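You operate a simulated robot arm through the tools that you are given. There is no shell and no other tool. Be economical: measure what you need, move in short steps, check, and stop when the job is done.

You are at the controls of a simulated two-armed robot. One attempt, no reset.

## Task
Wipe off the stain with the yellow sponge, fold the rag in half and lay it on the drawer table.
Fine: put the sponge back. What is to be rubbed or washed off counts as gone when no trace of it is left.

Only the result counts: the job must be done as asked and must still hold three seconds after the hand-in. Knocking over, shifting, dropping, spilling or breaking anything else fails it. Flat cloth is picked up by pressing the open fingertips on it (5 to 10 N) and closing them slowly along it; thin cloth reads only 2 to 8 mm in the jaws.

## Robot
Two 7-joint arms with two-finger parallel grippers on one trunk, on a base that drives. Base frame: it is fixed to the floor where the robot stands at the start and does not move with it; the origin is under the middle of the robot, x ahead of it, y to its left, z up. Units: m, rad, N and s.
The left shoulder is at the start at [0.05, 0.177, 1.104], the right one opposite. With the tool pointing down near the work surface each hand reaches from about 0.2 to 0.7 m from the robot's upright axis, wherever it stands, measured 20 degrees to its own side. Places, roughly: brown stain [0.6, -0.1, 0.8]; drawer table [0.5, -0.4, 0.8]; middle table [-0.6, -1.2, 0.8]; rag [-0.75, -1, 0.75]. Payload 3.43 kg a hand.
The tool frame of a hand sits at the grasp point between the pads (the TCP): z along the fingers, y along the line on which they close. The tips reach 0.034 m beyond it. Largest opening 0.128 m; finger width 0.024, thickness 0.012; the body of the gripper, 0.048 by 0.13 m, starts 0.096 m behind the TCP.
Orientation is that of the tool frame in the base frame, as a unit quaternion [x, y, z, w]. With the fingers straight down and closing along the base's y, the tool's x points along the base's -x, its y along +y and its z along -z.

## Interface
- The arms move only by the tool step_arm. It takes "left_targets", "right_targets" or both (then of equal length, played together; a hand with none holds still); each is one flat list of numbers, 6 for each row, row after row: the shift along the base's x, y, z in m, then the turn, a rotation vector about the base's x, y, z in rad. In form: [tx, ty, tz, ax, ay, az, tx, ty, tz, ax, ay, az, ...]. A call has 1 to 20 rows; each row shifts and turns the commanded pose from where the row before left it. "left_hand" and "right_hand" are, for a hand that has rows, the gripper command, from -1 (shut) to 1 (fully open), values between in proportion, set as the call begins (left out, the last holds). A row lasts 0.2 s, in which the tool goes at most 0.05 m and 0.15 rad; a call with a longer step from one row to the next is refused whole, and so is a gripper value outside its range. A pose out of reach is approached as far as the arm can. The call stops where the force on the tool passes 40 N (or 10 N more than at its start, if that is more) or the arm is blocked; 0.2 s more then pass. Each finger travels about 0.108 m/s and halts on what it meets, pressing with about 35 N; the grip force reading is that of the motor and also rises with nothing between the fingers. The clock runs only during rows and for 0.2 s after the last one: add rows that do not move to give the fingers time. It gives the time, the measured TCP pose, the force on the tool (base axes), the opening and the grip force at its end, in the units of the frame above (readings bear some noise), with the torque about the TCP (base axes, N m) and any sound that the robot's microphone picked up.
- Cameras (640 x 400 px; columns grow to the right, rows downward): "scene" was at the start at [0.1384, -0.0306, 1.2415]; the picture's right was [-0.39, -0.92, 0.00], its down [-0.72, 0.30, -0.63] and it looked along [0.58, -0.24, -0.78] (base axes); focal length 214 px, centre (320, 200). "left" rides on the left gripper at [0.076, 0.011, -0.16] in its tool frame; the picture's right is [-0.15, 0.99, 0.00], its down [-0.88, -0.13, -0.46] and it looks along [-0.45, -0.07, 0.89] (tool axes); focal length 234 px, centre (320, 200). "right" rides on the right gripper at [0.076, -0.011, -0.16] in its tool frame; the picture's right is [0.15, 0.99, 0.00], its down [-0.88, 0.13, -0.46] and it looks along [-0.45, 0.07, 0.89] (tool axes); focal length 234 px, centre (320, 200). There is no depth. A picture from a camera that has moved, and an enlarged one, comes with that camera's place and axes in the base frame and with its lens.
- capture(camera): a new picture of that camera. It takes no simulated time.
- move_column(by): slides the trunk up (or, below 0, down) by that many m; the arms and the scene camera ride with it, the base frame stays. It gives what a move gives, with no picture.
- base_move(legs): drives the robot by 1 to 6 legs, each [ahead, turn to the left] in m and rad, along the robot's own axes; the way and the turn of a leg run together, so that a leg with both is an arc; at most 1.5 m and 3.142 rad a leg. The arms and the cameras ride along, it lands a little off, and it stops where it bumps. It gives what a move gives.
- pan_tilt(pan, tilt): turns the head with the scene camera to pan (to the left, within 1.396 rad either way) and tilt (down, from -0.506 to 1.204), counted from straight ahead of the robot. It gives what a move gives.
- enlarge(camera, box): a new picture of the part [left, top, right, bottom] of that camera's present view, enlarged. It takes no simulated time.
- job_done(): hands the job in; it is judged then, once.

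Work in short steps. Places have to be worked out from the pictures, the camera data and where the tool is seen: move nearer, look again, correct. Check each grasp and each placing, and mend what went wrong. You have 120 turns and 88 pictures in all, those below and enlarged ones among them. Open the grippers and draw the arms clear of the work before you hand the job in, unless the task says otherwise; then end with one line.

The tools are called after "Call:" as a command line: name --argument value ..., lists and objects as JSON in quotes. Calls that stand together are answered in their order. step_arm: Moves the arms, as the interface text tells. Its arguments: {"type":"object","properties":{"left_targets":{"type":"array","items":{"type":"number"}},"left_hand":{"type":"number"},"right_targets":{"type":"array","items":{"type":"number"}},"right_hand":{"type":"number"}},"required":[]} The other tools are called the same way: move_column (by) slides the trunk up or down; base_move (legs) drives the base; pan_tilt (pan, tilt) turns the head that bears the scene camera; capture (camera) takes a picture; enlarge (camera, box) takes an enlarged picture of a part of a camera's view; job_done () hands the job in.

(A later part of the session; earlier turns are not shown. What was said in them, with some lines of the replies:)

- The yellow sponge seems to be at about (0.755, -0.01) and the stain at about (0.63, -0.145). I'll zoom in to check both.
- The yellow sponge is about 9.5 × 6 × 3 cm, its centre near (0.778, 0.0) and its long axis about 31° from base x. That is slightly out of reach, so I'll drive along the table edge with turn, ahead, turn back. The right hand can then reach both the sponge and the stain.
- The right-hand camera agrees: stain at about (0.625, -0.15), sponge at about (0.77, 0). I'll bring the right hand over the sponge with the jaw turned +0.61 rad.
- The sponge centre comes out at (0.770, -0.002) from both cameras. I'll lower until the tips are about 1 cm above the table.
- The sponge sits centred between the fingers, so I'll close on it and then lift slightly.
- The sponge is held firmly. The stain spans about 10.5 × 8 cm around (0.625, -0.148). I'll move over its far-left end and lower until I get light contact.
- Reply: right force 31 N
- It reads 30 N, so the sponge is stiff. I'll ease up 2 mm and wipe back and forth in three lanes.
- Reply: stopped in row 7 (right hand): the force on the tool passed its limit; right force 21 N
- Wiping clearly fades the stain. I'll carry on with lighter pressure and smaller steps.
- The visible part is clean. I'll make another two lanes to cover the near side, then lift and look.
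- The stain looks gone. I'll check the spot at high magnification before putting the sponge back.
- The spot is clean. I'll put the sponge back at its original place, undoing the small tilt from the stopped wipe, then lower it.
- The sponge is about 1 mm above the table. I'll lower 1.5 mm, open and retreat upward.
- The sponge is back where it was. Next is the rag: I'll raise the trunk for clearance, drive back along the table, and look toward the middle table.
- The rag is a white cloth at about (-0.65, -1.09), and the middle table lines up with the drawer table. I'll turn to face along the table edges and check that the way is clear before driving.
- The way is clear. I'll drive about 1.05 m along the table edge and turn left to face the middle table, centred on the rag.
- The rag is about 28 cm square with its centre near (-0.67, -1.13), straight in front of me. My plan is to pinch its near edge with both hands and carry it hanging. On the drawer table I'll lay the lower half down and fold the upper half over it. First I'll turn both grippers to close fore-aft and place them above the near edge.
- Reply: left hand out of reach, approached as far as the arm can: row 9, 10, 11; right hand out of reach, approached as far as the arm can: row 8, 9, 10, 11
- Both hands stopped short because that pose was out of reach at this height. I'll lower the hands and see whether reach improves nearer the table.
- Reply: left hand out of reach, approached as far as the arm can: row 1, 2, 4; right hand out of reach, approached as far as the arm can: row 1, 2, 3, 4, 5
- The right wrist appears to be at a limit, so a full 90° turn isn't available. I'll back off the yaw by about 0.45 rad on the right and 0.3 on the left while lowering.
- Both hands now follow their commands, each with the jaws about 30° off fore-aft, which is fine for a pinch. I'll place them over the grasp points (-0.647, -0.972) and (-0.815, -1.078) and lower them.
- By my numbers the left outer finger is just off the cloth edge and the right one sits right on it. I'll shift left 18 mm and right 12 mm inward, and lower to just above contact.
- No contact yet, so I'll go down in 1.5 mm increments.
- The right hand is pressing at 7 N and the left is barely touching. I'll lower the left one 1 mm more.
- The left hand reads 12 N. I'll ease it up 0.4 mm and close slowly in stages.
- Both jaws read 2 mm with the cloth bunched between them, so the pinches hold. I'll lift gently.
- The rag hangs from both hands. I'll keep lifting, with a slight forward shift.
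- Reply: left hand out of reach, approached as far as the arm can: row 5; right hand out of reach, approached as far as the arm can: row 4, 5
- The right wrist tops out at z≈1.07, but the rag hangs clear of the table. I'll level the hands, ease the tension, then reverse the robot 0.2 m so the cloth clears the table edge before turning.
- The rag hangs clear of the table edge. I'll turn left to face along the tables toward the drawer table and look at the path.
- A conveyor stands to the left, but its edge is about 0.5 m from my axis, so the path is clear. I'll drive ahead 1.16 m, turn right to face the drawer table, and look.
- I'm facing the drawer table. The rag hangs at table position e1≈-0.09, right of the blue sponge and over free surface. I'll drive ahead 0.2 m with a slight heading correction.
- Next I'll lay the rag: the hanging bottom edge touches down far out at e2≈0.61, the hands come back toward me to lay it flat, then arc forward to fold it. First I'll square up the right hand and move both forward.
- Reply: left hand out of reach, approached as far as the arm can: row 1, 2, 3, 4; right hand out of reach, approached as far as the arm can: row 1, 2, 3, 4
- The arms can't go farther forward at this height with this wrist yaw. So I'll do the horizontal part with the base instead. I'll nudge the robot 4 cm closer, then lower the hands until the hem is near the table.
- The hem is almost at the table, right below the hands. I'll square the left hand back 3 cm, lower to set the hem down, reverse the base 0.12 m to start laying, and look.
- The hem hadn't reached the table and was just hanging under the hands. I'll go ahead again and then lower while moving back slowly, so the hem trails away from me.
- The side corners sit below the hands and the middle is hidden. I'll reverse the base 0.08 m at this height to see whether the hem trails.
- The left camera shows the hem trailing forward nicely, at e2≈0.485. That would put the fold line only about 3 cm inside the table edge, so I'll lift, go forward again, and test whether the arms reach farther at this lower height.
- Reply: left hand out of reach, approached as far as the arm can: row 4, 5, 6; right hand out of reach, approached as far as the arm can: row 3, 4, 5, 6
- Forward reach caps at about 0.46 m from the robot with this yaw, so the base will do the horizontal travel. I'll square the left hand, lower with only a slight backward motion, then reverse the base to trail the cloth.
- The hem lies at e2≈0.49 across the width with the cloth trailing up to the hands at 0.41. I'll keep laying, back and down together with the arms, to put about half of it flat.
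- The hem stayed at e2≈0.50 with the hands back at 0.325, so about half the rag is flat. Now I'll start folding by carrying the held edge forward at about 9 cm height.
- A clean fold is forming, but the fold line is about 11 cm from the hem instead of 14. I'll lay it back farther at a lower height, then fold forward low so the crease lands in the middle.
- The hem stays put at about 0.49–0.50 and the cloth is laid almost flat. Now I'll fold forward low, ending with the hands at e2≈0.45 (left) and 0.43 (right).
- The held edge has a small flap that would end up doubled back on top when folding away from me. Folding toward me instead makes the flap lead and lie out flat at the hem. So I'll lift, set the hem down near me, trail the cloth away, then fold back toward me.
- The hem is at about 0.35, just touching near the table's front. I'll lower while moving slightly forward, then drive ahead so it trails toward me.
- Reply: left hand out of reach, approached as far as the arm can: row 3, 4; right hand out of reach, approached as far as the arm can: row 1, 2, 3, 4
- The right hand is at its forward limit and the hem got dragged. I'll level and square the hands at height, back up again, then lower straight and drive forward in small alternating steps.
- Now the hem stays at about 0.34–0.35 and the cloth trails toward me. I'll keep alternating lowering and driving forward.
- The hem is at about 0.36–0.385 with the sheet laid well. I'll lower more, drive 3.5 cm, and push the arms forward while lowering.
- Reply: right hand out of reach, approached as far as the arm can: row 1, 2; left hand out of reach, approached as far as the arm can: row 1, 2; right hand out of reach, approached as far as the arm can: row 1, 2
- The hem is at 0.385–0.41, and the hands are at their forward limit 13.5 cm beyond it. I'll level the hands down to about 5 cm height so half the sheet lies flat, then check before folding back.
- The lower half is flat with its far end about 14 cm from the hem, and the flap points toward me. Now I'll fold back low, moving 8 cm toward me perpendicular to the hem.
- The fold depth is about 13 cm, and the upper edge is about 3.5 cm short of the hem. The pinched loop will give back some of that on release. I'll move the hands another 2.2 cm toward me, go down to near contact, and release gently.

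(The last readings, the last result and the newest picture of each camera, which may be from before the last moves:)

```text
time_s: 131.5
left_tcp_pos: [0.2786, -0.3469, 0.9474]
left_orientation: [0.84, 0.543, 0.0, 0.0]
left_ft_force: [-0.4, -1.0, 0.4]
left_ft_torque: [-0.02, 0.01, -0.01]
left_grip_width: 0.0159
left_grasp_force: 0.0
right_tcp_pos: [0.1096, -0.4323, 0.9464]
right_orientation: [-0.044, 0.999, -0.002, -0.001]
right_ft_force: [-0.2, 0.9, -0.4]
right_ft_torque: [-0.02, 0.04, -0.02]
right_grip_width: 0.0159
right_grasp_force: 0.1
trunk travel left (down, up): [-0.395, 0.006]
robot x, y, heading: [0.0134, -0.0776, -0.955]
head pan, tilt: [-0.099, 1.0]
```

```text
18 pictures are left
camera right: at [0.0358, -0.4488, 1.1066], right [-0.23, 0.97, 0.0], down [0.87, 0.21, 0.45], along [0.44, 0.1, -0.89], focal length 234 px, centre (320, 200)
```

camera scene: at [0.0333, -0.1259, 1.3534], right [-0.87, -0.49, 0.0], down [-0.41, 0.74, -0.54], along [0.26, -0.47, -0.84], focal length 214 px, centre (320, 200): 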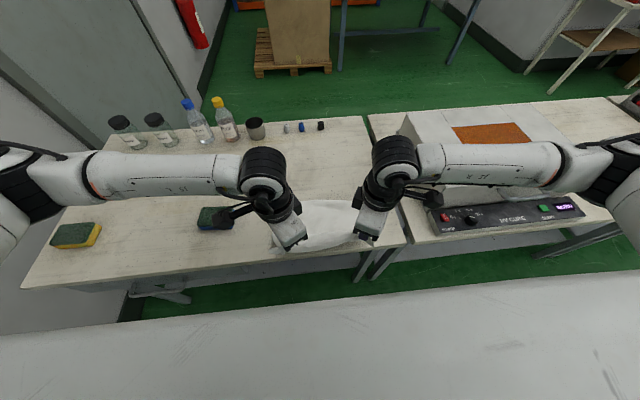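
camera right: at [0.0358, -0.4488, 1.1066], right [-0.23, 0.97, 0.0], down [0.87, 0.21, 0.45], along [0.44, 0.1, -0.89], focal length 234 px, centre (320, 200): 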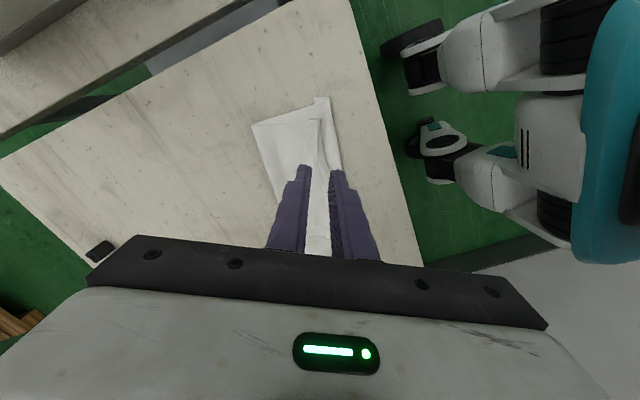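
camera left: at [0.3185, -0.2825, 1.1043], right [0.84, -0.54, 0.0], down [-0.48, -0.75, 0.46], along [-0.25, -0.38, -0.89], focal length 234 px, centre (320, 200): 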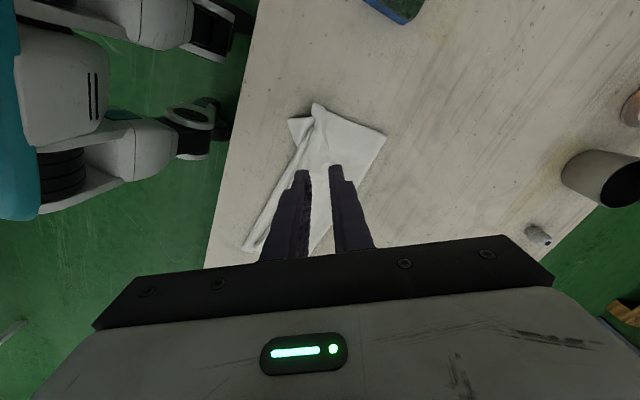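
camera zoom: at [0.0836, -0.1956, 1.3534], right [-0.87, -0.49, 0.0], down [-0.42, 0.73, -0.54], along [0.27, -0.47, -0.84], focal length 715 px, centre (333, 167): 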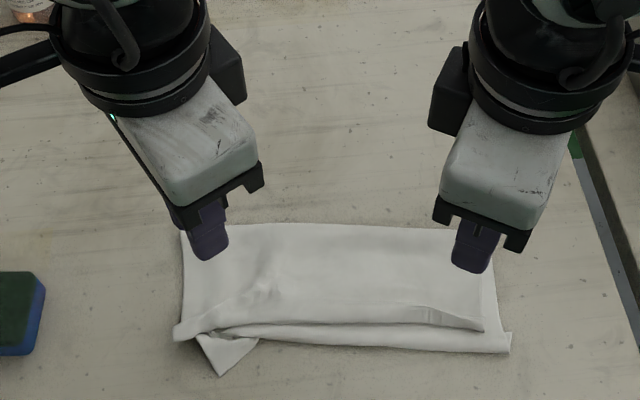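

The release went cleanly: the rag is folded with its edge about 1.5 cm from the hem. I'll raise the arms, back the robot away, and inspect.

Call:
step_arm --left_targets '[0, 0, 0.03, 0, 0, 0.1, 0, 0, 0.03, 0, 0, 0.1, 0, 0, 0.03, 0, 0, 0.1]' --right_targets '[0, 0, 0.03, 0, 0, -0.1, 0, 0, 0.03, 0, 0, -0.1, 0, 0, 0.03, 0, 0, -0.1]' --left_hand 1 --right_hand 1

Call:
base_move --legs '[[-0.25, 0]]'

Call:
pan_tilt --pan 0.0 --tilt 0.85

Call:
capture --camera "scene"

Call:
enlarge --camera "scene" --box '[220, 150, 412, 270]'

```text
time_s: 132.3
left_tcp_pos: [0.2794, -0.3479, 1.0344]
left_orientation: [0.749, 0.663, 0.001, -0.001]
left_ft_force: [0.3, 0.4, -0.3]
left_ft_torque: [0.0, 0.02, 0.01]
left_grip_width: 0.128
left_grasp_force: 0.1
right_tcp_pos: [0.1086, -0.4331, 1.0352]
right_orientation: [0.107, 0.994, -0.003, -0.002]
right_ft_force: [0.2, -0.1, 0.2]
right_ft_torque: [0.01, -0.03, -0.04]
right_grip_width: 0.1279
right_grasp_force: 0.0
trunk travel left (down, up): [-0.395, 0.006]
robot x, y, heading: [0.0158, -0.0768, -0.956]
head pan, tilt: [-0.099, 1.0]
```

```text
time_s: 134.1
left_tcp_pos: [0.1363, -0.1492, 1.0348]
left_orientation: [0.749, 0.662, 0.0, 0.0]
left_ft_force: [-0.3, -0.3, 1.2]
left_ft_torque: [0.01, 0.01, 0.01]
left_grip_width: 0.1277
left_grasp_force: 0.0
right_tcp_pos: [-0.0328, -0.2321, 1.0336]
right_orientation: [0.105, 0.995, -0.002, 0.0]
right_ft_force: [-0.6, 0.0, 1.0]
right_ft_torque: [-0.03, 0.02, 0.0]
right_grip_width: 0.128
right_grasp_force: 0.1
trunk travel left (down, up): [-0.395, 0.006]
robot x, y, heading: [-0.1297, 0.1241, -0.957]
head pan, tilt: [-0.099, 1.0]
```

```text
time_s: 134.8
left_tcp_pos: [0.1374, -0.149, 1.034]
left_orientation: [0.75, 0.662, 0.0, 0.0]
left_ft_force: [0.8, -0.2, -0.3]
left_ft_torque: [-0.06, -0.02, 0.01]
left_grip_width: 0.1281
left_grasp_force: 0.1
right_tcp_pos: [-0.0339, -0.2333, 1.0352]
right_orientation: [0.106, 0.994, -0.001, -0.002]
right_ft_force: [-0.9, -0.7, -0.4]
right_ft_torque: [0.01, -0.06, -0.01]
right_grip_width: 0.1282
right_grasp_force: 0.0
trunk travel left (down, up): [-0.395, 0.006]
robot x, y, heading: [-0.128, 0.1221, -0.952]
head pan, tilt: [0.0, 0.85]
```

```text
17 pictures are left
camera scene: at [-0.0464, 0.0003, 1.3645], right [-0.82, -0.58, 0.0], down [-0.43, 0.61, -0.66], along [0.38, -0.54, -0.75], focal length 214 px, centre (320, 200)
```

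scene: 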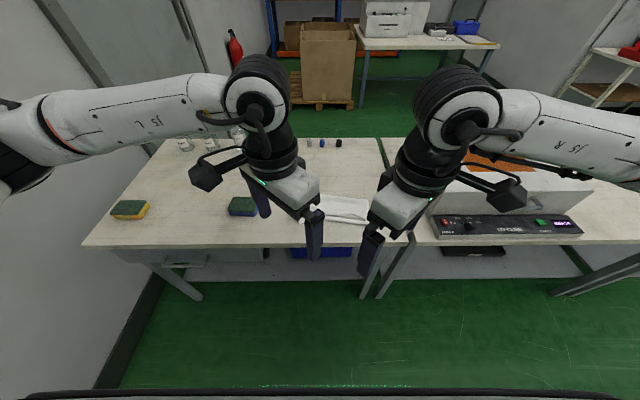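

```text
3.33 times, centred on (316, 210) of scene
camera zoom: at [-0.0464, 0.0003, 1.3645], right [-0.82, -0.58, 0.0], down [-0.43, 0.61, -0.66], along [0.38, -0.54, -0.75], focal length 715 px, centre (333, 167)
```

zoom: 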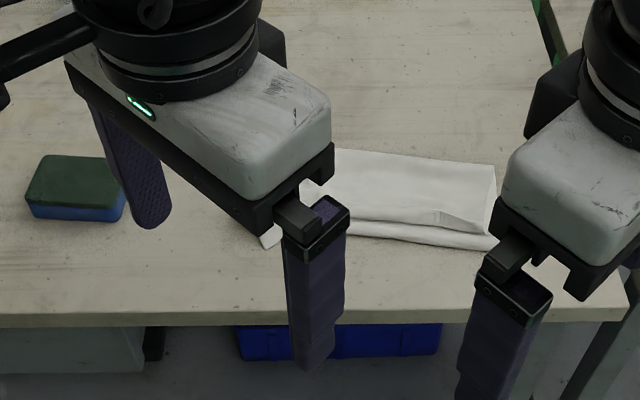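

The left arm blocks part of the view, so I'll move it aside to the left, away from anything, and look.

Call:
step_arm --left_targets '[0.033, 0.023, 0, 0, 0, 0.1, 0.033, 0.023, 0, 0, 0, 0.1, 0.033, 0.023, 0, 0, 0, 0.1, 0.033, 0.023, 0, 0, 0, 0.1, 0.033, 0.023, 0, 0, 0, 0.1]'

Call:
enlarge --camera "scene" --box '[250, 170, 410, 270]'

```text
time_s: 136.0
left_tcp_pos: [0.3018, -0.0359, 1.0346]
left_orientation: [0.562, 0.827, 0.0, 0.0]
left_ft_force: [-0.7, -0.2, 0.4]
left_ft_torque: [-0.01, 0.02, 0.01]
left_grip_width: 0.1282
left_grasp_force: 0.0
right_tcp_pos: [-0.0321, -0.2339, 1.0348]
right_orientation: [0.106, 0.994, -0.003, -0.003]
right_ft_force: [0.3, -0.1, -0.2]
right_ft_torque: [-0.05, 0.04, 0.01]
right_grip_width: 0.1282
right_grasp_force: 0.0
trunk travel left (down, up): [-0.395, 0.006]
robot x, y, heading: [-0.1322, 0.1233, -0.953]
head pan, tilt: [0.0, 0.85]
```

```text
4.00 times, centred on (330, 220) of scene
camera zoom: at [-0.046, 0.001, 1.3646], right [-0.82, -0.58, 0.0], down [-0.43, 0.61, -0.66], along [0.38, -0.54, -0.75], focal length 858 px, centre (280, 120)
```

zoom: 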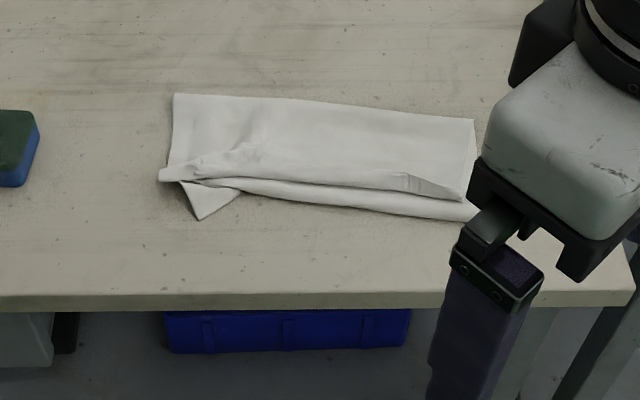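

The rag lies folded in half on the drawer table, clear of the edge. The sponge is back in place, the stain is gone, and both hands are open and clear, so I'm handing in.

Call:
job_done

```text
The job is handed in.
```

I wiped the stain off until no trace showed in a magnified view, put the yellow sponge back, and laid the rag folded in half on the drawer table. The fold is slightly uneven: the top edge stops about 1.5 cm short of the hem, and one corner of the lower layer pokes out.
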